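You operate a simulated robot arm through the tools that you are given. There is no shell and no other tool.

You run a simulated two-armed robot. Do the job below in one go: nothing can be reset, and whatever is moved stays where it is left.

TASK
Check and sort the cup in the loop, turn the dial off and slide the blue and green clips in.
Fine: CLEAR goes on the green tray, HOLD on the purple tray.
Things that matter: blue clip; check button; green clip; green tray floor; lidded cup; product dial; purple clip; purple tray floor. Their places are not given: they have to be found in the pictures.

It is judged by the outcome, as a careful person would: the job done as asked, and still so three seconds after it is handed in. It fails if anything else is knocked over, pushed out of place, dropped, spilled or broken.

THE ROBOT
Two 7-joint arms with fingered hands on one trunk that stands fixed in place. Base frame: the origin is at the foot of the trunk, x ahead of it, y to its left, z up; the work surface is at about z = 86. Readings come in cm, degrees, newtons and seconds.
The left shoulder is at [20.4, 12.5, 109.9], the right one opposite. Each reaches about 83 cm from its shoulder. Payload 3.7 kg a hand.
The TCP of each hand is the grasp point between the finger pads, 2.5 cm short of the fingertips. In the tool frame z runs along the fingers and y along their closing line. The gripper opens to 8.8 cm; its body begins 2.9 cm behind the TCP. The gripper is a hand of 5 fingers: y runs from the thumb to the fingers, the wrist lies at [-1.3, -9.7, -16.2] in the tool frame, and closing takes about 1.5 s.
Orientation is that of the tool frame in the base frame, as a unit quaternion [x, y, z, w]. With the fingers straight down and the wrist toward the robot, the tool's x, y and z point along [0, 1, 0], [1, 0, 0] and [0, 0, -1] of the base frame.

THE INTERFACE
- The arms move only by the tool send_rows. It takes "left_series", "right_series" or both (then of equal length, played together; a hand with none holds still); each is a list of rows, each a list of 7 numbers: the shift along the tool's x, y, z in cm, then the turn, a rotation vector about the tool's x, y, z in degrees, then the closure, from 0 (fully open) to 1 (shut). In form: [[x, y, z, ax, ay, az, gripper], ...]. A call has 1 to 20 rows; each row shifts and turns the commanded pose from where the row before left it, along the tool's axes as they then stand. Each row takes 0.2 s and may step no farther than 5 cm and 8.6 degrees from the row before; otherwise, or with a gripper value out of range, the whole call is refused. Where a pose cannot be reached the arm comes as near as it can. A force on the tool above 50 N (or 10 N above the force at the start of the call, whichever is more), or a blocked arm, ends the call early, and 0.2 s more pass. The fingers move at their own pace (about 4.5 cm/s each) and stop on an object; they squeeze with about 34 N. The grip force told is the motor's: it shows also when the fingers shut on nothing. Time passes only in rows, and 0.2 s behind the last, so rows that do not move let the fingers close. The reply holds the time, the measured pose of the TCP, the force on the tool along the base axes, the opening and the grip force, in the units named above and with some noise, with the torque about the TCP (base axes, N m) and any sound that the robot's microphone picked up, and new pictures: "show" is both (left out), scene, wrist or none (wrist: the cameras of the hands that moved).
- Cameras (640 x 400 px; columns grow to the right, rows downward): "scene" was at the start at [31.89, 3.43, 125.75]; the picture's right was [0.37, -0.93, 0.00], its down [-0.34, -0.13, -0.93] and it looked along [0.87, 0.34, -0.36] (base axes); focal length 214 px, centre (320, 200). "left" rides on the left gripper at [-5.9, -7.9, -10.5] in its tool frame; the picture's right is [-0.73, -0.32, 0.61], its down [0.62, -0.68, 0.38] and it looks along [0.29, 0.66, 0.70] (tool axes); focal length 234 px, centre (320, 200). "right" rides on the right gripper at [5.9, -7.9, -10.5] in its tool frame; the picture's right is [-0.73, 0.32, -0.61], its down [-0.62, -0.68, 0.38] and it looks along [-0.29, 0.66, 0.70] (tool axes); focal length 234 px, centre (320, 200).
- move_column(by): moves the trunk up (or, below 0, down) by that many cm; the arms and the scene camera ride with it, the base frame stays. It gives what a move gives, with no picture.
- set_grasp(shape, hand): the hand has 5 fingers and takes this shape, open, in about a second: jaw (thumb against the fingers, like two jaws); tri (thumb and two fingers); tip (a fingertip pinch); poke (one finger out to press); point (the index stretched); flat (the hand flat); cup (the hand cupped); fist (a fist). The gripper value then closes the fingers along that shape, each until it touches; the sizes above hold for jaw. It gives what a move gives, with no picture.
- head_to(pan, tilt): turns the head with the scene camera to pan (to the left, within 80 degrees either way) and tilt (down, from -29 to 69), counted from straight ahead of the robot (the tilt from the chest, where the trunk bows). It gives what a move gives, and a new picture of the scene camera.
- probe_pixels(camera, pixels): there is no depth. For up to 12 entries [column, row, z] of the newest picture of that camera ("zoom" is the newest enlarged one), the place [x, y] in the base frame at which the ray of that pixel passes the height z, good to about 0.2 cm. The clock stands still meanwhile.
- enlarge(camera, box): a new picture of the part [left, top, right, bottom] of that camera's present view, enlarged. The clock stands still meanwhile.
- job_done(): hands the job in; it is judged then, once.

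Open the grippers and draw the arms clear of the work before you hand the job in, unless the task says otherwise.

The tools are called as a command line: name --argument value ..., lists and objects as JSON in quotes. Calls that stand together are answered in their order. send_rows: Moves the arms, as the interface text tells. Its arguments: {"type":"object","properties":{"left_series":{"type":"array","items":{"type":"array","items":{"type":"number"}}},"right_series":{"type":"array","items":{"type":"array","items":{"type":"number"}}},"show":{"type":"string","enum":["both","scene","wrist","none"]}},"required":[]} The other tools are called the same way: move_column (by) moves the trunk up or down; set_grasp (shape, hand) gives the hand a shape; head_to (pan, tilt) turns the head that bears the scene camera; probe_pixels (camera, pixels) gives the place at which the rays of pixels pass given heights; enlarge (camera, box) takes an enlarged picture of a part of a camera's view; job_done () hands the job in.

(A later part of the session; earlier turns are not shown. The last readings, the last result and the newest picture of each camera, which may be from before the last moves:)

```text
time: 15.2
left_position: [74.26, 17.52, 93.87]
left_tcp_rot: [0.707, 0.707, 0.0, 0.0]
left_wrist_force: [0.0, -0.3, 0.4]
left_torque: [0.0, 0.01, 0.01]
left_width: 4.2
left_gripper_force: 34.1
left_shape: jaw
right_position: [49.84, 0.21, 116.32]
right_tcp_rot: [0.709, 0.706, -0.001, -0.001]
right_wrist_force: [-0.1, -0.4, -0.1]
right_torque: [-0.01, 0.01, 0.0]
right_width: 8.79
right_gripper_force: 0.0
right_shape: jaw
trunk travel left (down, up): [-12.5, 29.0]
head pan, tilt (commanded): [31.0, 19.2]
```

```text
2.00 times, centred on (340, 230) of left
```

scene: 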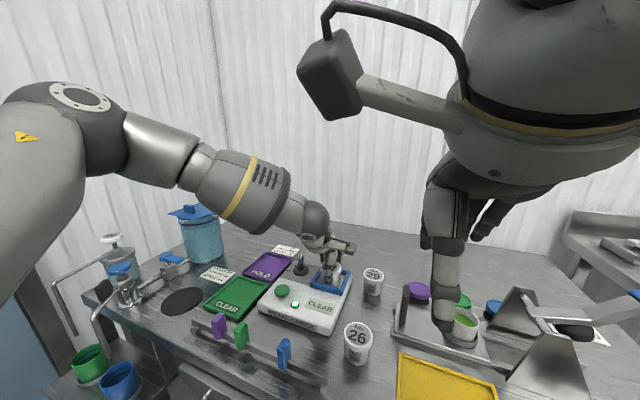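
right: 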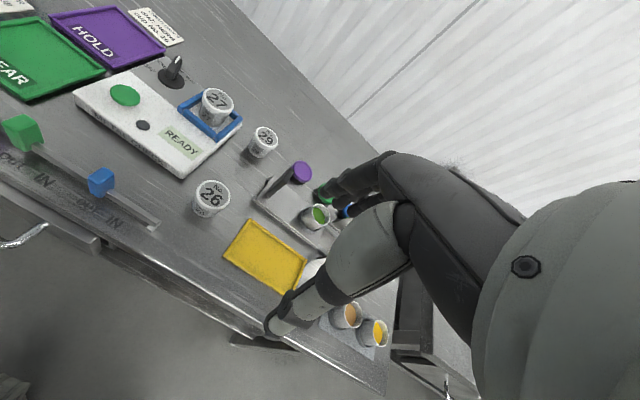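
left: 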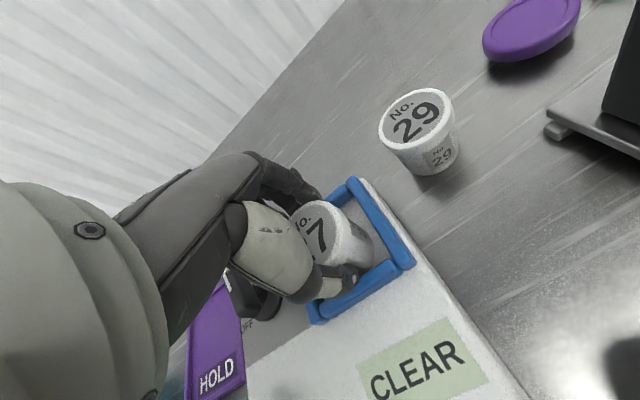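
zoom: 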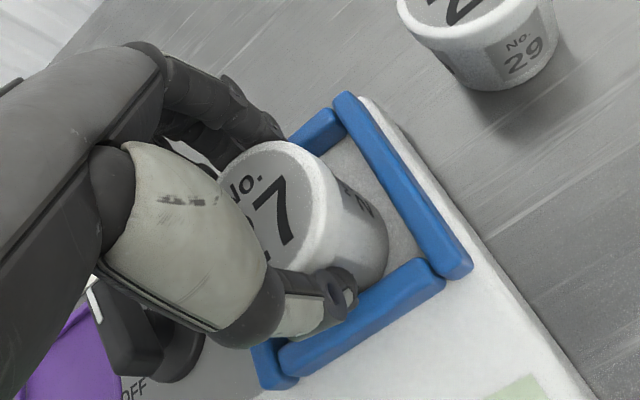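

The jaw holds the cup body at 4.2 cm width with 34 N. I lift straight up, slowly at first.

send_rows --left_series '[[0, 0, -0.5, 0, 0, 0, 1], [0, 0, -0.8, 0, 0, 0, 1], [0, 0, -1.2, 0, 0, 0, 1], [0, 0, -1.5, 0, 0, 0, 1], [0, 0, -1.5, 0, 0, 0, 1], [0, 0, -1.5, 0, 0, 0, 1], [0, 0, 0, 0, 0, 0, 1]]' --show "both"

enlarge --camera "scene" --box '[270, 190, 380, 300]'

```text
time: 16.8
left_position: [74.49, 17.43, 100.98]
left_tcp_rot: [0.707, 0.707, 0.0, 0.0]
left_wrist_force: [0.1, -0.4, -1.0]
left_torque: [-0.04, -0.02, 0.0]
left_width: 4.19
left_gripper_force: 33.7
left_shape: jaw
right_position: [49.77, 0.15, 116.29]
right_tcp_rot: [0.709, 0.706, -0.001, -0.003]
right_wrist_force: [0.4, 0.0, 0.7]
right_torque: [-0.02, 0.01, -0.02]
right_width: 8.77
right_gripper_force: 0.1
right_shape: jaw
trunk travel left (down, up): [-12.5, 29.0]
head pan, tilt (commanded): [31.0, 19.2]
```

scene: 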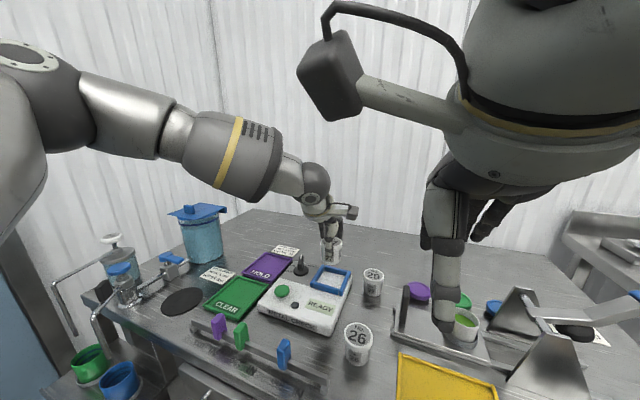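
left: 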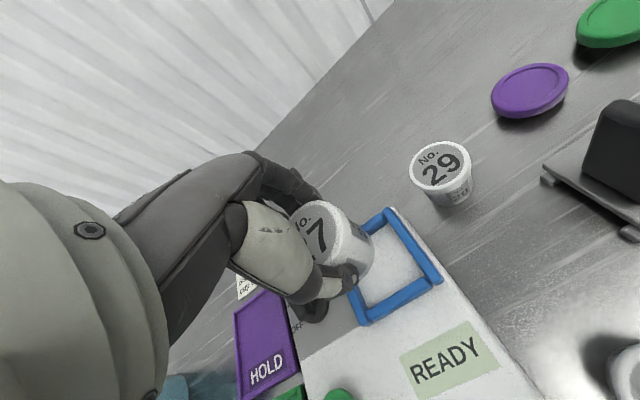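

```text
3.64 times, centred on (325, 245) of scene
```

zoom: 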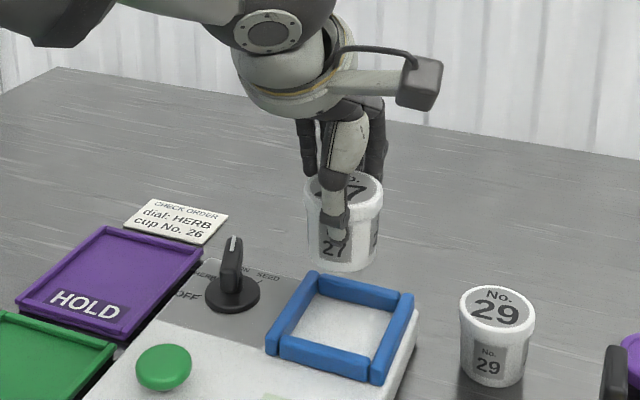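

The cup is lifted cleanly. I probe the green tray's corners in the scene view before carrying it there.

enlarge --camera "scene" --box '[190, 240, 290, 330]'

probe_pixels --camera "zoom" --pixels '[[226, 122, 86.5], [356, 162, 86.5], [63, 245, 86.5], [235, 348, 86.5], [205, 230, 86.5], [205, 230, 87.5]]'

```text
4.44 times, centred on (240, 285) of scene
```

zoom: 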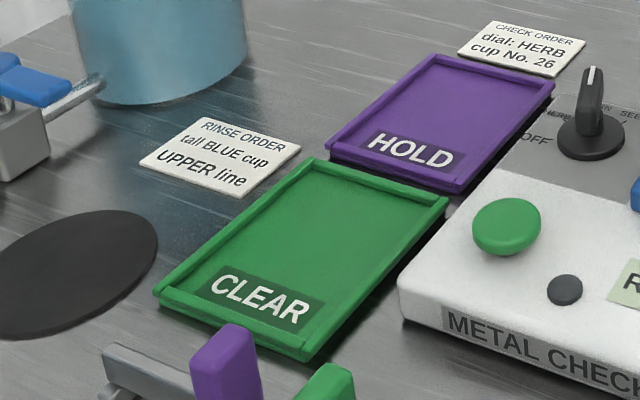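

```text
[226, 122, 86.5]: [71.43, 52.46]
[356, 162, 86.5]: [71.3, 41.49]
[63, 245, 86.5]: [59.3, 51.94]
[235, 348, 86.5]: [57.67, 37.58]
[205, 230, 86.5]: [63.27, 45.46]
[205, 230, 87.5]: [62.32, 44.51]
```

The tray's real corners in this zoom are (318,160), (447,200), (308,358), (155,293), crossing at (314,242). I probe these.

probe_pixels --camera "zoom" --pixels '[[318, 160, 87], [447, 200, 87], [308, 358, 87], [155, 293, 87], [314, 242, 86.5], [314, 242, 87], [495, 220, 90.2], [590, 150, 89], [590, 140, 90]]'

```text
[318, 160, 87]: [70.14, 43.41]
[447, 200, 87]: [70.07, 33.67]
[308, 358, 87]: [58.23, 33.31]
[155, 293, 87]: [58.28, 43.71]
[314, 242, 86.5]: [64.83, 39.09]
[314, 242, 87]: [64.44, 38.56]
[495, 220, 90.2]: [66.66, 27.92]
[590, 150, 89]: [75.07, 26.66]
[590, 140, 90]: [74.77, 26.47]
```

The green tray spans x 58.2–70.1, y 33.5–43.5 with centre (64.2, 38.6). I carry the cup there over the box and lower to z 95.

send_rows --left_series '[[0, 0, -2, 0, 0, 0, 1], [1.5, -0.7, 0, 0, 0, 0, 1], [3, -1.4, 0, 0, 0, 0, 1], [3.5, -1.7, 0, 0, 0, 0, 1], [3.5, -1.7, 0, 0, 0, 0, 1], [3.5, -1.7, 0, 0, 0, 0, 1], [3.2, -1.5, 0, 0, 0, 0, 1], [2, -1, 0, 0, 0, 0, 1], [0.9, -0.4, 1, 0, 0, 0, 1], [0, 0, 2.5, 0, 0, 0, 1], [0, 0, 2.5, 0, 0, 0, 1], [0, 0, 2, 0, 0, 0, 1], [0, 0, 0, 0, 0, 0, 1]]' --show "both"

enlarge --camera "scene" --box '[180, 220, 300, 330]'

```text
time: 19.6
left_position: [64.19, 38.57, 94.98]
left_tcp_rot: [0.706, 0.708, 0.0, 0.0]
left_wrist_force: [0.0, -0.1, -1.2]
left_torque: [0.01, 0.02, 0.01]
left_width: 4.17
left_gripper_force: 33.5
left_shape: jaw
right_position: [49.78, 0.18, 116.3]
right_tcp_rot: [0.708, 0.706, 0.0, -0.002]
right_wrist_force: [0.3, 0.4, 0.1]
right_torque: [0.01, 0.0, 0.02]
right_width: 8.75
right_gripper_force: 0.0
right_shape: jaw
trunk travel left (down, up): [-12.5, 29.0]
head pan, tilt (commanded): [31.0, 19.2]
```

scene: 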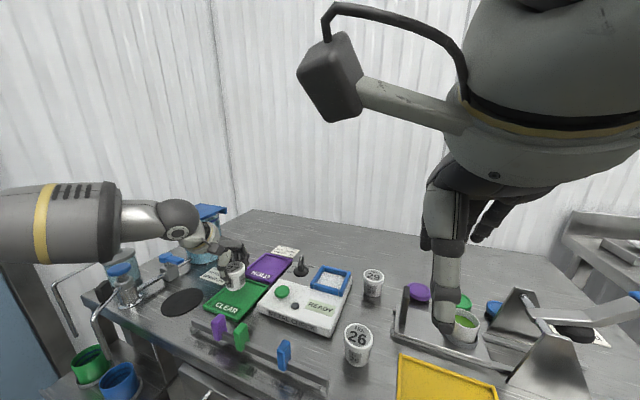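
left: 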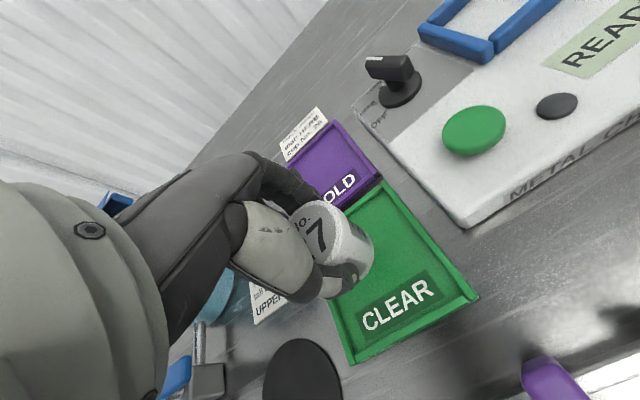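

```text
3.64 times, centred on (240, 275) of scene
```

zoom: 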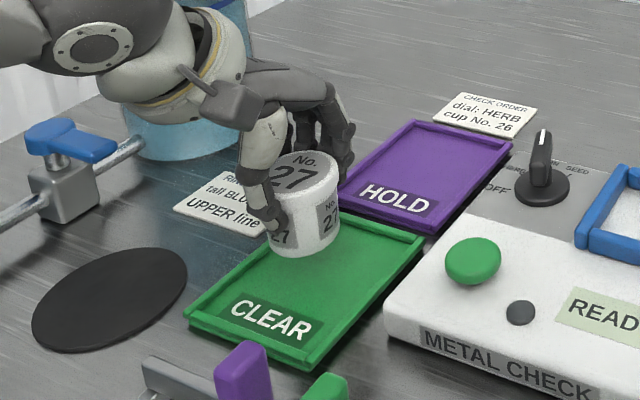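

The cup hangs above the tray centre, upright. I lower it further in small steps, watching the vertical force.

send_rows --left_series '[[0, 0, 0.8, 0, 0, 0, 1], [0, 0, 0.7, 0, 0, 0, 1], [0, 0, 0.6, 0, 0, 0, 1], [0, 0, 0.4, 0, 0, 0, 1], [0, 0, 0, 0, 0, 0, 1]]' --show "none"

enlarge --camera "scene" --box '[190, 230, 290, 320]'

```text
time: 20.8
left_position: [64.37, 38.57, 92.38]
left_tcp_rot: [0.707, 0.707, -0.001, 0.0]
left_wrist_force: [-0.4, -0.5, -0.8]
left_torque: [0.0, 0.0, 0.0]
left_width: 4.19
left_gripper_force: 34.2
left_shape: jaw
right_position: [49.84, 0.3, 116.32]
right_tcp_rot: [0.709, 0.705, -0.001, -0.002]
right_wrist_force: [-0.4, -0.3, -0.7]
right_torque: [0.01, -0.02, -0.01]
right_width: 8.79
right_gripper_force: 0.0
right_shape: jaw
trunk travel left (down, up): [-12.5, 29.0]
head pan, tilt (commanded): [31.0, 19.2]
```

```text
4.44 times, centred on (240, 275) of scene
```

zoom: 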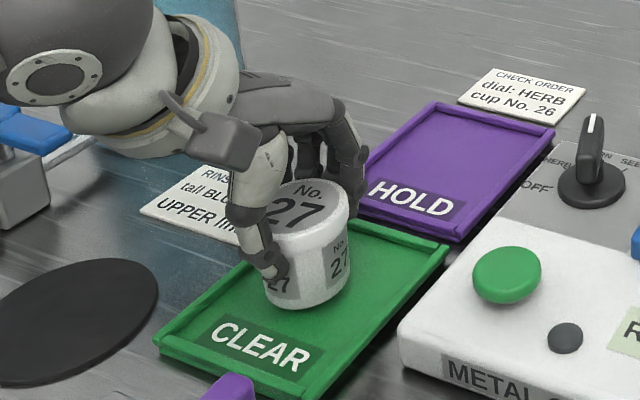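

The cup bottom is close above the tray floor. I continue in 0.2 cm steps.

send_rows --left_series '[[0, 0, 0.25, 0, 0, 0, 1], [0, 0, 0.25, 0, 0, 0, 1], [0, 0, 0, 0, 0, 0, 1]]' --show "none"

enlarge --camera "scene" --box '[190, 230, 290, 320]'

```text
time: 21.6
left_position: [64.25, 38.53, 91.8]
left_tcp_rot: [0.707, 0.707, 0.0, 0.0]
left_wrist_force: [-0.3, 0.0, -1.7]
left_torque: [0.02, -0.01, 0.0]
left_width: 4.21
left_gripper_force: 33.7
left_shape: jaw
right_position: [49.78, 0.14, 116.3]
right_tcp_rot: [0.709, 0.706, 0.0, -0.001]
right_wrist_force: [0.0, -0.1, 0.1]
right_torque: [0.0, -0.01, 0.03]
right_width: 8.77
right_gripper_force: 0.1
right_shape: jaw
trunk travel left (down, up): [-12.5, 29.0]
head pan, tilt (commanded): [31.0, 19.2]
```

```text
4.44 times, centred on (240, 275) of scene
```

zoom: 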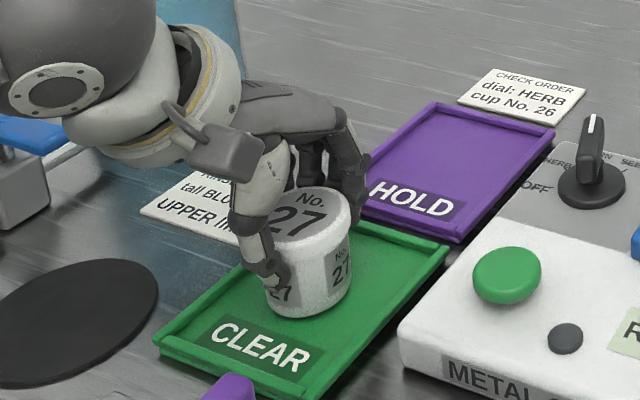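

No contact yet (vertical force −1.7 N). I continue down gently.

send_rows --left_series '[[0, 0, 0.2, 0, 0, 0, 1], [0, 0, 0.2, 0, 0, 0, 1], [0, 0, 0, 0, 0, 0, 1]]' --show "none"

enlarge --camera "scene" --box '[190, 230, 290, 320]'

```text
time: 22.4
left_position: [64.33, 38.68, 91.49]
left_tcp_rot: [0.707, 0.707, 0.0, 0.0]
left_wrist_force: [-0.1, 0.6, 0.7]
left_torque: [0.03, 0.05, 0.0]
left_width: 4.17
left_gripper_force: 33.8
left_shape: jaw
right_position: [49.93, 0.16, 116.26]
right_tcp_rot: [0.709, 0.706, 0.0, -0.002]
right_wrist_force: [1.1, -0.1, 0.2]
right_torque: [0.0, 0.02, -0.01]
right_width: 8.76
right_gripper_force: 0.1
right_shape: jaw
trunk travel left (down, up): [-12.5, 29.0]
head pan, tilt (commanded): [31.0, 19.2]
```

```text
4.44 times, centred on (240, 275) of scene
```

zoom: 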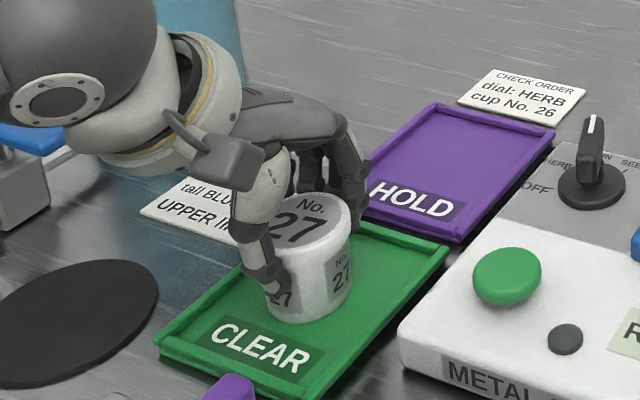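

The force has turned to +0.7 N, so the cup is touching. One more small step to confirm before opening.

send_rows --left_series '[[0, 0, 0.15, 0, 0, 0, 1], [0, 0, 0, 0, 0, 0, 1]]' --show "none"

```text
time: 23.0
left_position: [64.17, 38.52, 91.44]
left_tcp_rot: [0.708, 0.706, 0.001, 0.001]
left_wrist_force: [0.0, 0.3, 4.2]
left_torque: [0.02, -0.01, -0.04]
left_width: 4.23
left_gripper_force: 33.5
left_shape: jaw
right_position: [49.86, 0.22, 116.43]
right_tcp_rot: [0.708, 0.706, 0.0, -0.001]
right_wrist_force: [0.4, -0.2, 0.0]
right_torque: [-0.01, 0.0, 0.01]
right_width: 8.79
right_gripper_force: 0.0
right_shape: jaw
trunk travel left (down, up): [-12.5, 29.0]
head pan, tilt (commanded): [31.0, 19.2]
```

The cup stands on the tray floor (4.2 N). I open the jaw slowly and fully, then look.

send_rows --left_series '[[0, 0, 0, 0, 0, 0, 0.5], [0, 0, 0, 0, 0, 0, 0.4], [0, 0, 0, 0, 0, 0, 0.25], [0, 0, 0, 0, 0, 0, 0.1], [0, 0, 0, 0, 0, 0, 0], [0, 0, 0, 0, 0, 0, 0], [0, 0, 0, 0, 0, 0, 0], [0, 0, 0, 0, 0, 0, 0]]' --show "both"

enlarge --camera "scene" --box '[190, 230, 290, 320]'

enlarge --camera "left" --box '[240, 130, 440, 330]'

```text
time: 24.8
left_position: [64.32, 38.61, 91.27]
left_tcp_rot: [0.707, 0.707, 0.0, 0.0]
left_wrist_force: [-0.1, 0.4, 0.7]
left_torque: [0.06, -0.02, 0.0]
left_width: 8.74
left_gripper_force: 0.0
left_shape: jaw
right_position: [49.86, 0.18, 116.24]
right_tcp_rot: [0.709, 0.706, 0.0, -0.002]
right_wrist_force: [0.3, -0.4, -0.6]
right_torque: [-0.01, 0.02, -0.01]
right_width: 8.8
right_gripper_force: 0.0
right_shape: jaw
trunk travel left (down, up): [-12.5, 29.0]
head pan, tilt (commanded): [31.0, 19.2]
```

scene: 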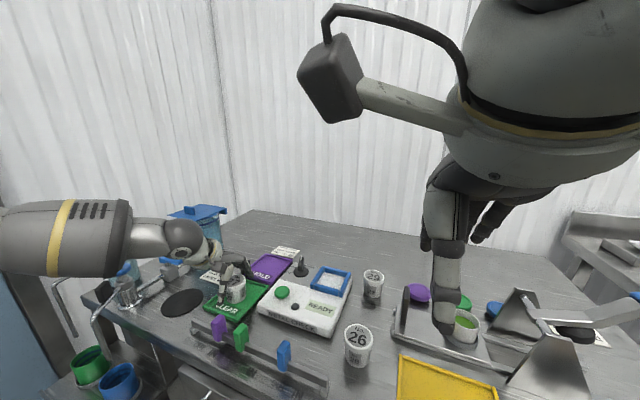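
left: 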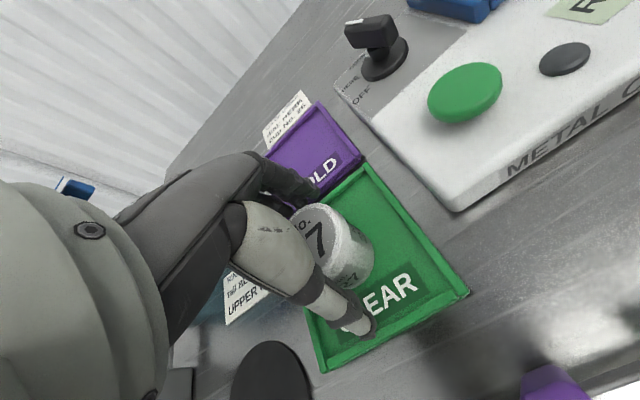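

```text
4.44 times, centred on (240, 275) of scene
```

zoom: 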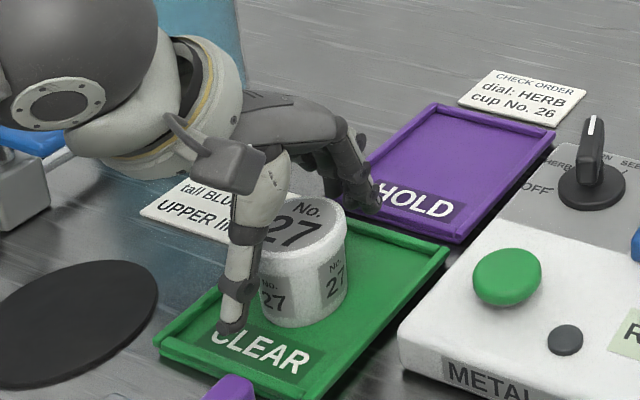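

```text
2.00 times, centred on (340, 230) of left
```

zoom: 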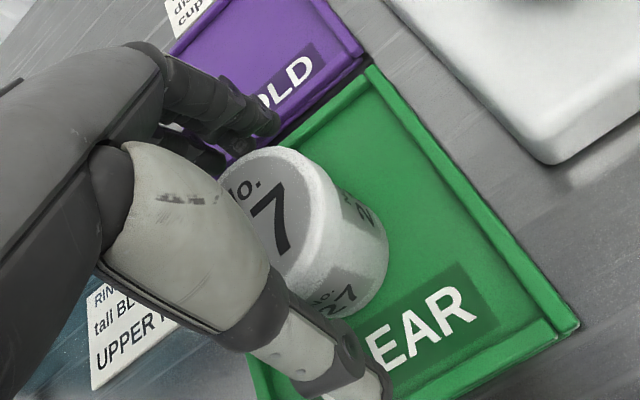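

The cup stands free between the open thumb and fingers. I lift straight up.

send_rows --left_series '[[0, 0, -1, 0, 0, 0, 0], [0, 0, -2, 0, 0, 0, 0], [0, 0, -3, 0, 0, 0, 0], [0, 0, -4, 0, 0, 0, 0], [0, 0, -4, 0, 0, 0, 0], [0, 0, -3, 0, 0, 0, 0]]' --show "both"

enlarge --camera "scene" --box '[190, 230, 320, 330]'

enlarge --camera "left" --box '[340, 80, 460, 170]'

```text
time: 26.2
left_position: [64.29, 38.47, 108.5]
left_tcp_rot: [0.707, 0.707, 0.0, 0.0]
left_wrist_force: [-0.4, 0.5, -0.1]
left_torque: [0.03, -0.01, 0.0]
left_width: 8.76
left_gripper_force: 0.0
left_shape: jaw
right_position: [49.75, 0.26, 116.25]
right_tcp_rot: [0.709, 0.705, -0.001, -0.001]
right_wrist_force: [-0.4, 0.1, 0.2]
right_torque: [-0.01, 0.0, -0.01]
right_width: 8.75
right_gripper_force: 0.1
right_shape: jaw
trunk travel left (down, up): [-12.5, 29.0]
head pan, tilt (commanded): [31.0, 19.2]
```

scene: 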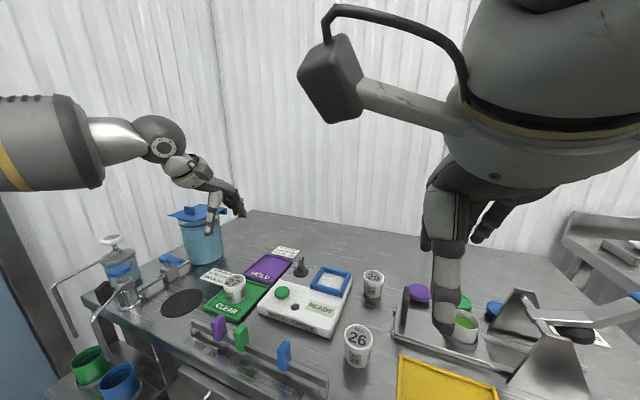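
left: 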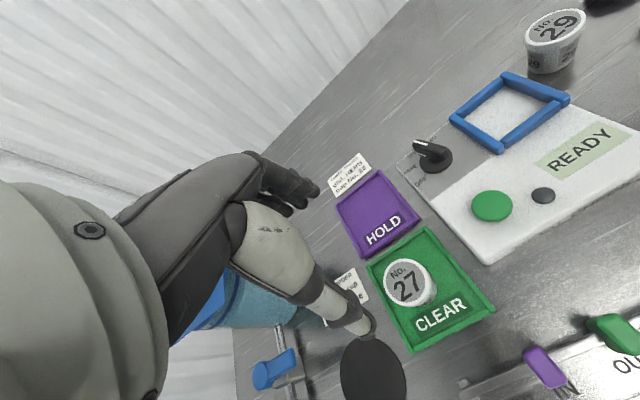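

```text
4.00 times, centred on (255, 280) of scene
```

zoom: 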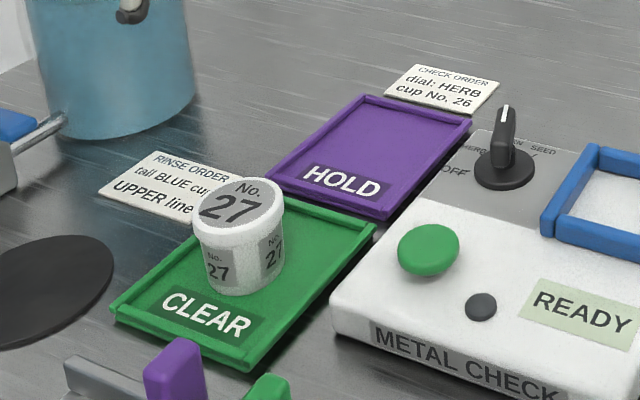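

```text
4.44 times, centred on (400, 125) of left
```

zoom: 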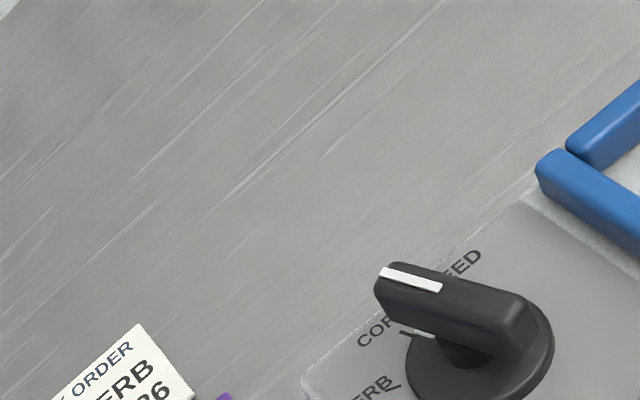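

Cup 27 stands on the green tray. Now the dial: I enlarge it in all views and probe its centre and the label marks from the newest pictures.

enlarge --camera "scene" --box '[270, 240, 330, 290]'

probe_pixels --camera "zoom" --pixels '[[320, 225, 89.5], [320, 225, 90]]'

enlarge --camera "left" --box '[390, 120, 470, 200]'

probe_pixels --camera "zoom" --pixels '[[320, 200, 89.5], [320, 200, 90]]'

enlarge --camera "right" --box '[140, 40, 220, 110]'

```text
8.00 times, centred on (300, 265) of scene
```

zoom: 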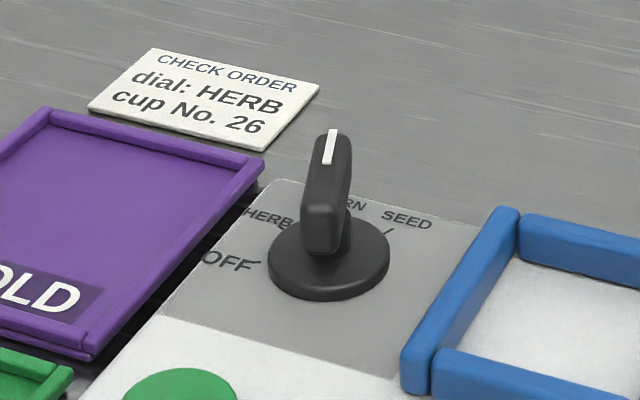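

```text
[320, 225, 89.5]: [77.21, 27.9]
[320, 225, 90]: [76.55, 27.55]
```

```text
5.00 times, centred on (430, 160) of left
```

zoom: 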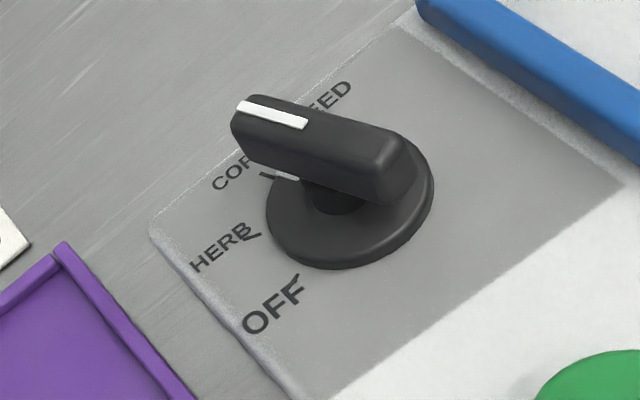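

```text
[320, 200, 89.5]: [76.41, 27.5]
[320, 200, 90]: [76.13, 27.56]
```

```text
5.71 times, centred on (180, 75) of right
```

zoom: 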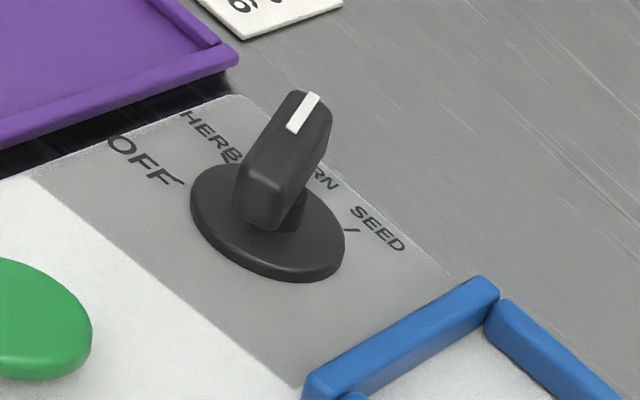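

I probe the dial disc centre, the OFF/HERB/CORN/SEED marks and the pointer ends from each view.

probe_pixels --camera "left" --pixels '[[436, 161.4, 89], [436, 161.4, 90], [425, 175.6, 89], [416.6, 167, 89], [420, 155.6, 89], [414, 141, 93], [427, 144.4, 93], [444, 153.5, 93], [416, 145, 93], [420, 175, 89], [444, 167, 90]]'

probe_pixels --camera "scene" --pixels '[[301, 272.7, 89], [301, 272.7, 90], [292.3, 272.7, 89], [308.5, 269, 89], [301.6, 256.3, 93], [301, 260.5, 93], [300.5, 267, 93], [301.6, 256.3, 94], [301, 260.5, 94], [296.5, 267.8, 89]]'

probe_pixels --camera "right" --pixels '[[170.7, 78.7, 89], [170.7, 78.7, 90], [155, 71.7, 89], [164.6, 67.1, 89], [185.6, 80, 89], [179, 56.4, 93], [175.2, 62.5, 93], [170.5, 72, 93], [179, 56.4, 94], [175.2, 62.5, 94]]'

```text
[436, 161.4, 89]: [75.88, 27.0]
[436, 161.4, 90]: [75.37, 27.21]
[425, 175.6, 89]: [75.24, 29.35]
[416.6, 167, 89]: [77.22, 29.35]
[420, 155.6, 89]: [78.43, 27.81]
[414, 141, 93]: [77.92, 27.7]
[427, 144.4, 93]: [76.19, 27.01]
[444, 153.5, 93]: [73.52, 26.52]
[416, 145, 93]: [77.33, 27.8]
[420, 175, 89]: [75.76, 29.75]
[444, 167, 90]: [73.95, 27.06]
```

```text
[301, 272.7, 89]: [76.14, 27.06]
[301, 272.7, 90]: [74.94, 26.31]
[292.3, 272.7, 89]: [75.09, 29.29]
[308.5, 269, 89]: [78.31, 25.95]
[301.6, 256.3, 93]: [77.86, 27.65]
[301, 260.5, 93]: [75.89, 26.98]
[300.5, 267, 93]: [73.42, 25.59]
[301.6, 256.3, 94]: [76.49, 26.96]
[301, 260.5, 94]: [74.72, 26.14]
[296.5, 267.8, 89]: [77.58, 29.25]
```

```text
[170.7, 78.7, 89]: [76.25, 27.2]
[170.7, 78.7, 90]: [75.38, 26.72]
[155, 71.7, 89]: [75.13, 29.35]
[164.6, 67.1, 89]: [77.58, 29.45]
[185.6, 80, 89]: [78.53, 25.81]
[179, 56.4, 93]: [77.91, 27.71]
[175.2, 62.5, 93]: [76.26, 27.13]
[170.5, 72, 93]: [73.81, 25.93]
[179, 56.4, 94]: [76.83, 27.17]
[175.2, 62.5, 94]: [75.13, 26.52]
```

The dial centre is about (75.9, 27.1) with the handle top at z 93, pointing at ~20° (CORN), and OFF's mark lies at ~110°, so it needs about +90° (counter-clockwise from above). I check where the tall blue canister stands before swinging the wrist to the left.

probe_pixels --camera "scene" --pixels '[[205, 262, 86], [190, 258, 86], [222, 252, 86], [197, 212, 100], [170, 210, 100], [226, 207, 100], [197, 222, 98]]'

probe_pixels --camera "left" --pixels '[[265, 320, 86], [290, 315, 86]]'

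```text
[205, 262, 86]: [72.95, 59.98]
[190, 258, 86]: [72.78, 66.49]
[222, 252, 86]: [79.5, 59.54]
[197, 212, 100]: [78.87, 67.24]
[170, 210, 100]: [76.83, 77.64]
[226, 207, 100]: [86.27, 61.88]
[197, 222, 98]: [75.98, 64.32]
```

```text
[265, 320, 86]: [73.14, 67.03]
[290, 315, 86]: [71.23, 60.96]
```

The canister is at y ≈ 60–70, well clear. I move above the dial centre and then turn the hand +70° about the tool z so the wrist goes to the left.

send_rows --left_series '[[-3.8, 3.9, 0, 0, 0, 0, 0], [-3.8, 3.9, 0, 0, 0, 0, 0], [-3.8, 3.8, 0, 0, 0, 0, 0], [0, 0, 0, 0, 0, 8, 0], [0, 0, 0, 0, 0, 8, 0], [0, 0, 0, 0, 0, 8, 0], [0, 0, 0, 0, 0, 8, 0], [0, 0, 0, 0, 0, 8, 0.1], [0, 0, 0, 0, 0, 8, 0.2], [0, 0, 0, 0, 0, 8, 0.3], [0, 0, 0, 0, 0, 8, 0.4], [0, 0, 0, 0, 0, 6, 0.45], [0, 0, 0, 0, 0, 0, 0.5], [0, 0, 0, 0, 0, 0, 0.5]]' --show "both"

```text
refused: row 1 steps farther than a row can; nothing moved
```

The diagonal step was too long. I split it into smaller rows.

send_rows --left_series '[[-2.85, 2.9, 0, 0, 0, 0, 0], [-2.85, 2.9, 0, 0, 0, 0, 0], [-2.85, 2.9, 0, 0, 0, 0, 0], [-2.85, 2.9, 0, 0, 0, 0, 0], [0, 0, 0, 0, 0, 8, 0], [0, 0, 0, 0, 0, 8, 0], [0, 0, 0, 0, 0, 8, 0], [0, 0, 0, 0, 0, 8, 0], [0, 0, 0, 0, 0, 8, 0.1], [0, 0, 0, 0, 0, 8, 0.2], [0, 0, 0, 0, 0, 8, 0.3], [0, 0, 0, 0, 0, 8, 0.4], [0, 0, 0, 0, 0, 6, 0.45], [0, 0, 0, 0, 0, 0, 0.5], [0, 0, 0, 0, 0, 0, 0.5]]' --show "both"

```text
time: 29.4
left_position: [75.93, 27.14, 108.36]
left_tcp_rot: [0.985, 0.173, 0.0, 0.0]
left_wrist_force: [0.0, 0.4, 0.5]
left_torque: [-0.03, 0.0, -0.02]
left_width: 4.48
left_gripper_force: 0.0
left_shape: jaw
right_position: [49.9, 0.2, 116.27]
right_tcp_rot: [0.708, 0.706, -0.001, -0.002]
right_wrist_force: [-0.3, -0.3, -0.7]
right_torque: [0.03, -0.01, 0.02]
right_width: 8.74
right_gripper_force: 0.0
right_shape: jaw
trunk travel left (down, up): [-12.5, 29.0]
head pan, tilt (commanded): [31.0, 19.2]
```

scene: 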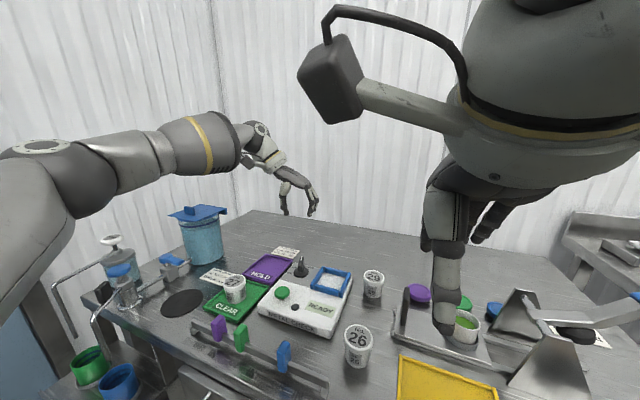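
left: 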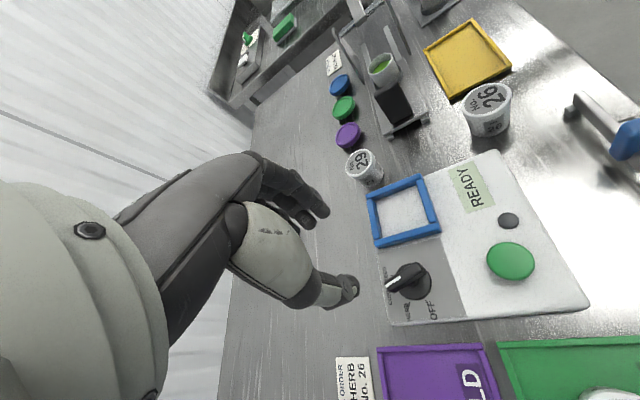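

The hand reached the pose over the dial (75.9, 27.1) with the closing line across the handle. I lower to z 97 and look.

send_rows --left_series '[[0, 0, 3.5, 0, 0, 0, 0.5], [0, 0, 3.5, 0, 0, 0, 0.5], [0, 0, 2.5, 0, 0, 0, 0.5], [0, 0, 1.9, 0, 0, 0, 0.5], [0, 0, 0, 0, 0, 0, 0.5]]' --show "both"

enlarge --camera "scene" --box '[250, 200, 350, 300]'

enlarge --camera "left" --box '[250, 150, 410, 310]'

enlarge --camera "right" --box '[120, 20, 240, 130]'

```text
time: 30.6
left_position: [75.81, 27.14, 96.98]
left_tcp_rot: [0.985, 0.175, 0.0, 0.0]
left_wrist_force: [0.2, 1.0, -0.7]
left_torque: [0.02, 0.01, -0.01]
left_width: 4.44
left_gripper_force: 0.1
left_shape: jaw
right_position: [49.83, 0.16, 116.21]
right_tcp_rot: [0.708, 0.706, -0.001, -0.002]
right_wrist_force: [-0.6, 1.0, 0.3]
right_torque: [0.01, -0.02, 0.02]
right_width: 8.79
right_gripper_force: 0.1
right_shape: jaw
trunk travel left (down, up): [-12.5, 29.0]
head pan, tilt (commanded): [31.0, 19.2]
```

scene: 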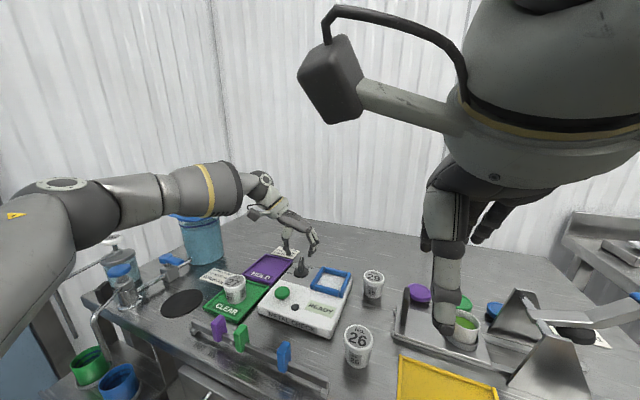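
left: 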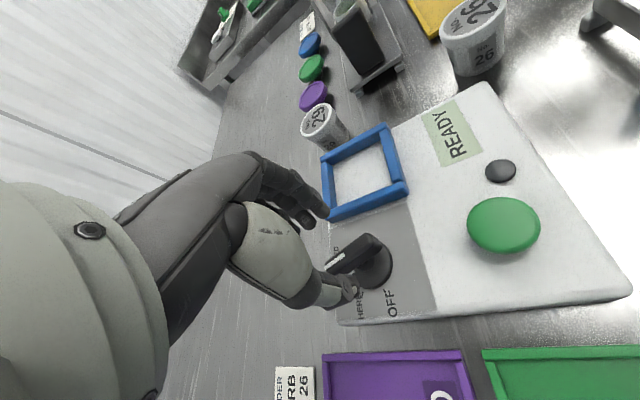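

```text
4.00 times, centred on (300, 250) of scene
```

zoom: 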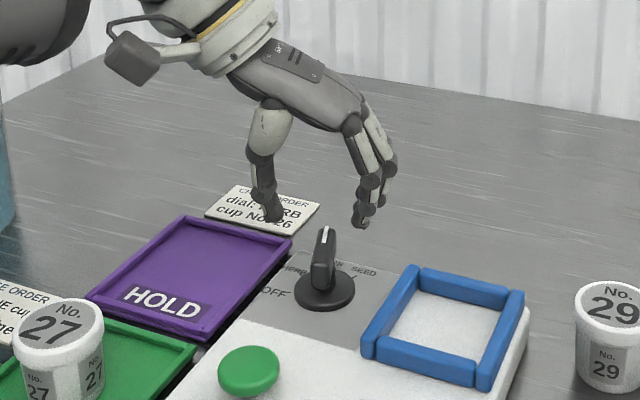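

```text
2.50 times, centred on (330, 230) of left
```

zoom: 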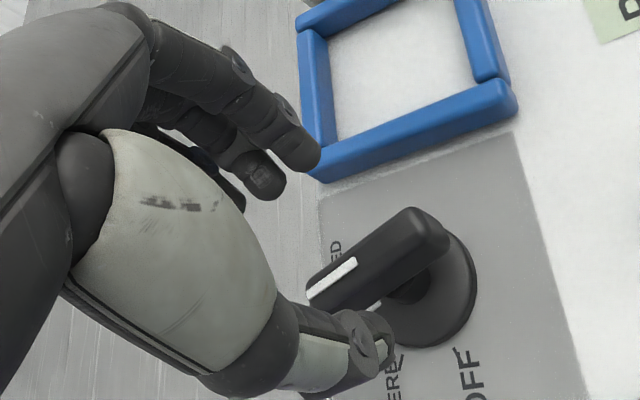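

```text
3.64 times, centred on (180, 75) of right
```

zoom: 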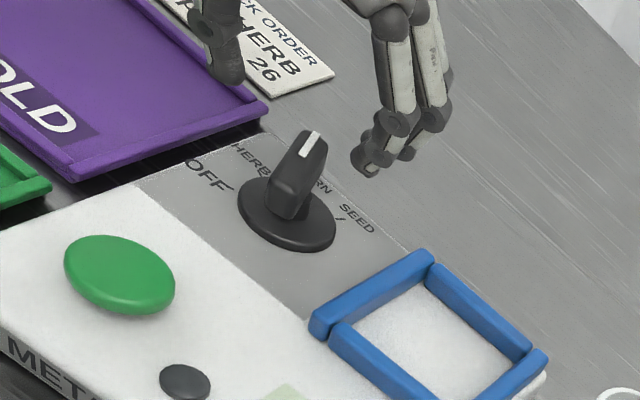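

The TCP is over the disc centre and the tips bracket the handle. I lower to about z 93.3, checking force.

send_rows --left_series '[[0, 0, 1.2, 0, 0, 0, 0.5], [0, 0, 1.0, 0, 0, 0, 0.5], [0, 0, 0.8, 0, 0, 0, 0.5], [0, 0, 0.6, 0, 0, 0, 0.5], [0, 0, 0, 0, 0, 0, 0.5]]' --show "both"

enlarge --camera "scene" --box '[260, 220, 340, 300]'

enlarge --camera "left" --box '[250, 150, 410, 310]'

enlarge --camera "right" --box '[130, 30, 220, 110]'

```text
time: 31.8
left_position: [75.88, 27.28, 93.41]
left_tcp_rot: [0.985, 0.174, 0.0, 0.0]
left_wrist_force: [-0.2, -0.3, -0.5]
left_torque: [-0.01, 0.02, 0.0]
left_width: 4.42
left_gripper_force: 0.1
left_shape: jaw
right_position: [49.86, 0.15, 116.35]
right_tcp_rot: [0.708, 0.706, 0.0, -0.003]
right_wrist_force: [-0.6, 0.2, 0.3]
right_torque: [0.01, -0.04, 0.07]
right_width: 8.74
right_gripper_force: 0.0
right_shape: jaw
trunk travel left (down, up): [-12.5, 29.0]
head pan, tilt (commanded): [31.0, 19.2]
```

scene: 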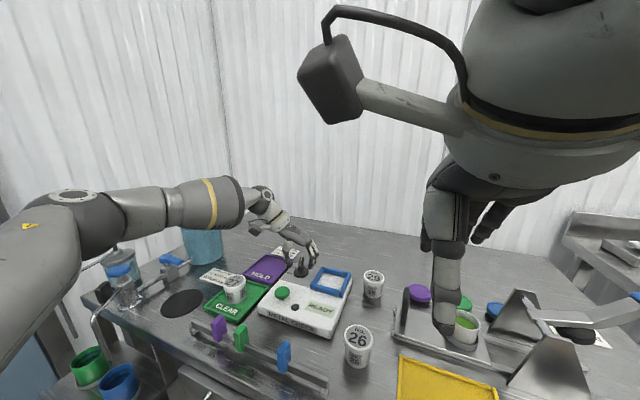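
left: 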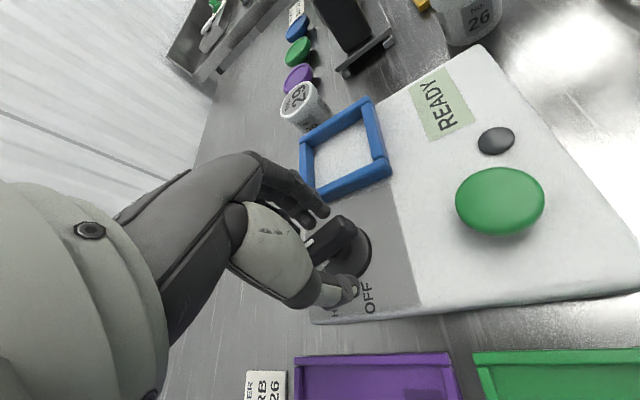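

```text
5.00 times, centred on (300, 260) of scene
```

zoom: 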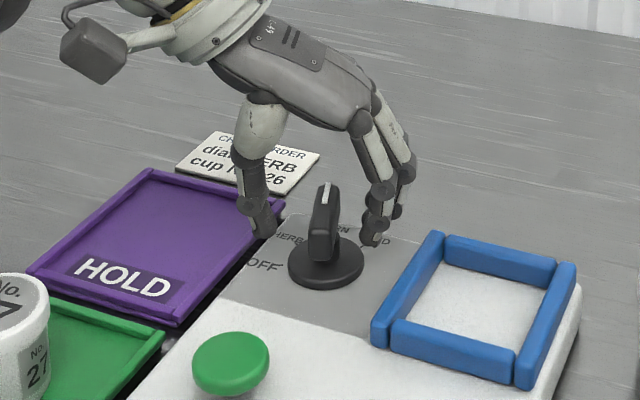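

```text
2.50 times, centred on (330, 230) of left
```

zoom: 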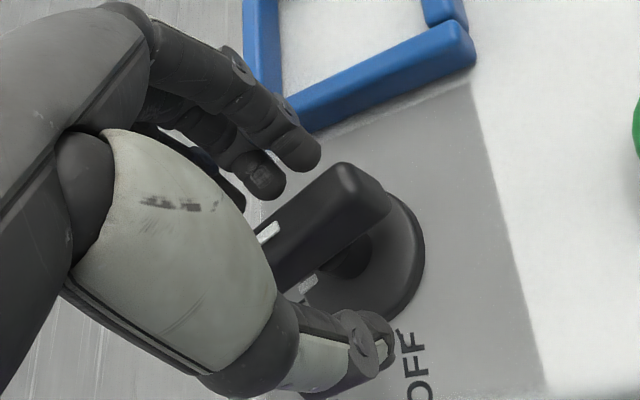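

```text
5.00 times, centred on (175, 70) of right
```

zoom: 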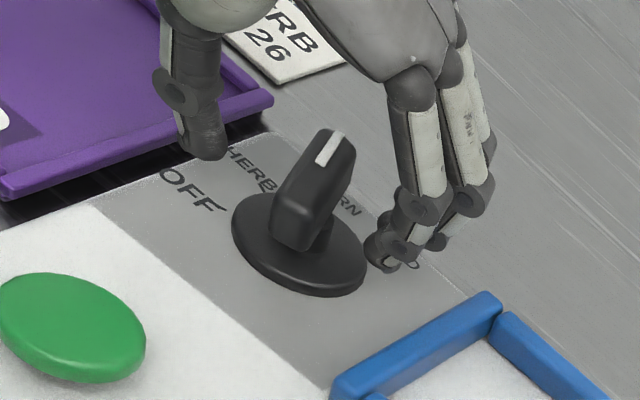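

The jaw brackets the handle well with tips just above the disc. I close on the handle.

send_rows --left_series '[[0, 0, 0.1, 0, 0, 0, 0.6], [0, 0, 0, 0, 0, 0, 0.7], [0, 0, 0, 0, 0, 0, 0.8], [0, 0, 0, 0, 0, 0, 0.9], [0, 0, 0, 0, 0, 0, 1], [0, 0, 0, 0, 0, 0, 1], [0, 0, 0, 0, 0, 0, 1]]' --show "both"

enlarge --camera "scene" --box '[260, 220, 340, 300]'

enlarge --camera "right" --box '[130, 30, 220, 110]'

```text
time: 33.4
left_position: [75.89, 27.32, 93.17]
left_tcp_rot: [0.985, 0.175, 0.001, 0.0]
left_wrist_force: [1.8, -1.8, -0.4]
left_torque: [-0.08, -0.03, -0.03]
left_width: 0.8
left_gripper_force: 34.0
left_shape: jaw
right_position: [49.8, 0.28, 116.21]
right_tcp_rot: [0.709, 0.706, 0.0, -0.001]
right_wrist_force: [-0.6, 0.5, -0.8]
right_torque: [0.0, -0.02, -0.03]
right_width: 8.77
right_gripper_force: 0.1
right_shape: jaw
trunk travel left (down, up): [-12.5, 29.0]
head pan, tilt (commanded): [31.0, 19.2]
```

scene: 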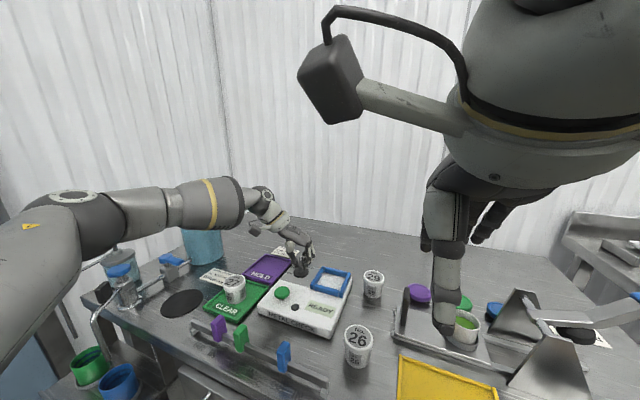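
left: 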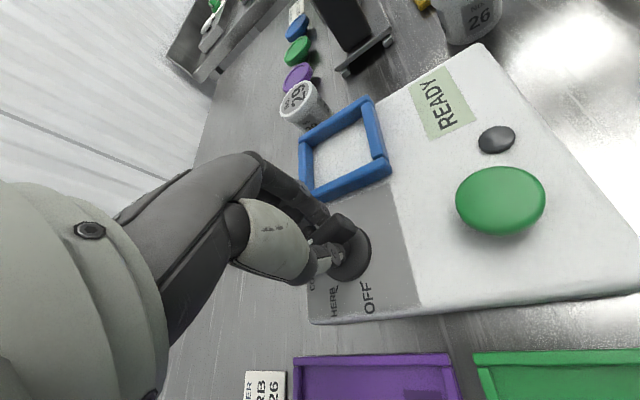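

```text
5.00 times, centred on (300, 260) of scene
```

zoom: 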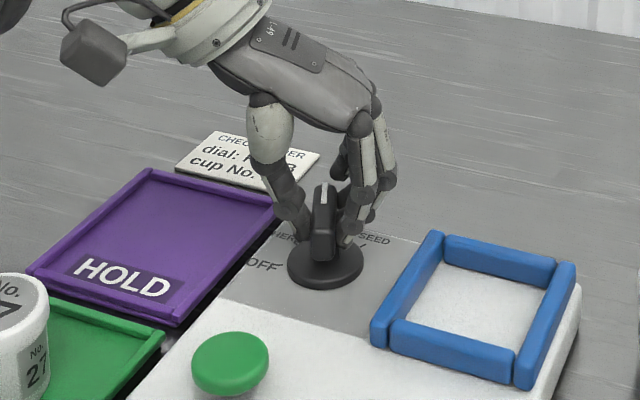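

```text
5.00 times, centred on (175, 70) of right
```

zoom: 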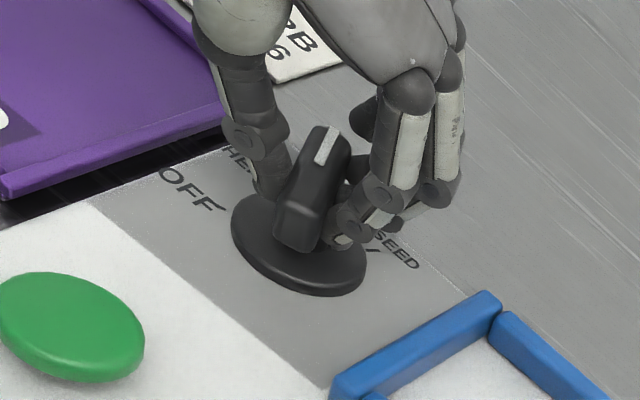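

The handle is held (0.8 cm, 34 N). I turn −45° about the tool z (counter-clockwise from above) and check.

send_rows --left_series '[[0, 0, 0, 0, 0, -5, 1], [0, 0, 0, 0, 0, -5, 1], [0, 0, 0, 0, 0, -5, 1], [0, 0, 0, 0, 0, -5, 1], [0, 0, 0, 0, 0, -5, 1], [0, 0, 0, 0, 0, -5, 1], [0, 0, 0, 0, 0, -5, 1], [0, 0, 0, 0, 0, -5, 1], [0, 0, 0, 0, 0, -5, 1], [0, 0, 0, 0, 0, 0, 1]]' --show "both"

enlarge --camera "scene" --box '[260, 220, 340, 300]'

enlarge --camera "right" --box '[130, 30, 220, 110]'

```text
time: 35.6
left_position: [75.85, 27.24, 93.28]
left_tcp_rot: [0.844, 0.537, 0.0, 0.001]
left_wrist_force: [4.3, -3.3, -3.3]
left_torque: [-0.05, -0.14, 0.01]
left_width: 0.72
left_gripper_force: 34.0
left_shape: jaw
right_position: [49.96, 0.13, 116.25]
right_tcp_rot: [0.708, 0.706, 0.0, -0.002]
right_wrist_force: [-0.4, 0.5, 0.1]
right_torque: [0.03, -0.01, -0.02]
right_width: 8.77
right_gripper_force: 0.0
right_shape: jaw
trunk travel left (down, up): [-12.5, 29.0]
head pan, tilt (commanded): [31.0, 19.2]
```

scene: 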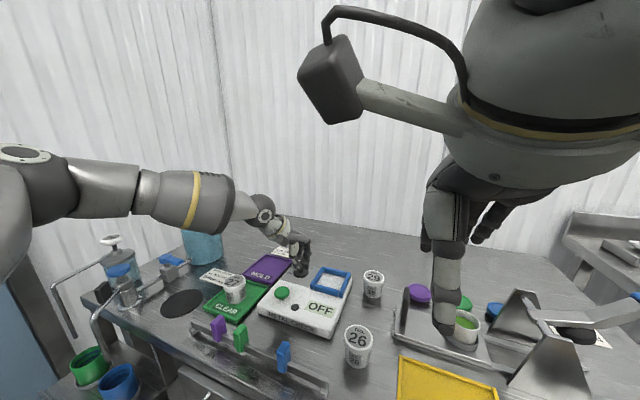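
left: 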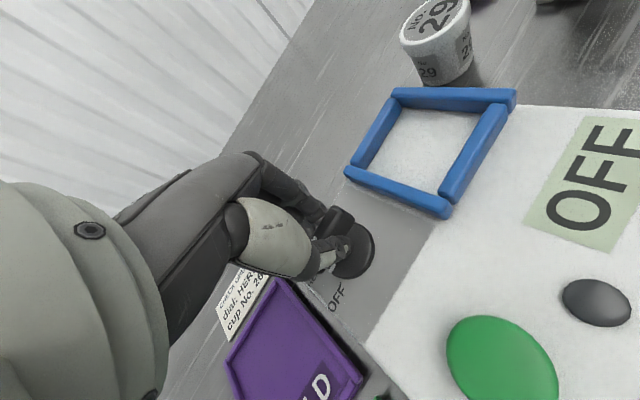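

```text
5.00 times, centred on (300, 260) of scene
```

zoom: 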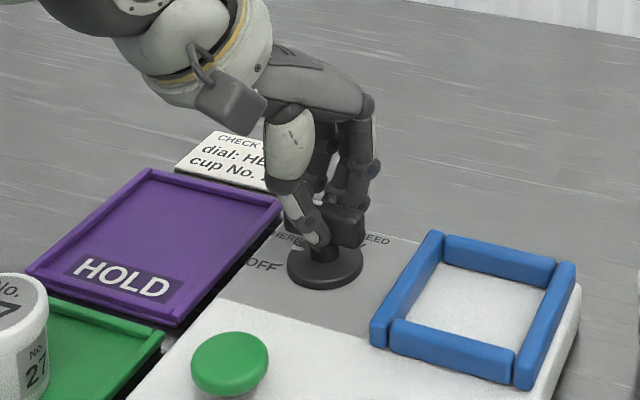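

```text
5.00 times, centred on (175, 70) of right
```

zoom: 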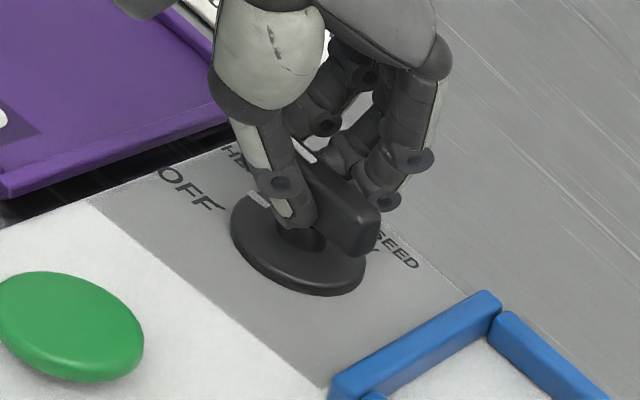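

The display already reads OFF while the handle is only part way. I probe where the handle's near end is now to measure its angle.

probe_pixels --camera "right" --pixels '[[185, 70, 93], [186, 76, 91], [183, 72, 93]]'

probe_pixels --camera "scene" --pixels '[[308, 264, 93], [308, 266, 92], [303, 274.5, 89]]'

enlarge --camera "left" --box '[290, 180, 400, 320]'

```text
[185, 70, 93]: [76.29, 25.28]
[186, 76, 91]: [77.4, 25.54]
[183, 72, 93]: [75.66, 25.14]
```

```text
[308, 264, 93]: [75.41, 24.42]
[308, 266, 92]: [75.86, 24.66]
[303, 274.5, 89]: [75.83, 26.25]
```

```text
2.86 times, centred on (345, 250) of left
```

zoom: 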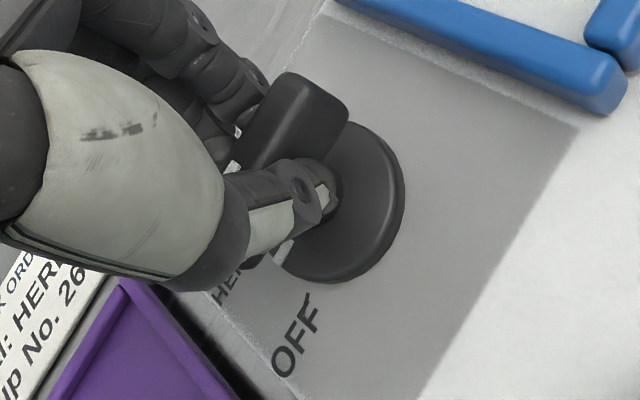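

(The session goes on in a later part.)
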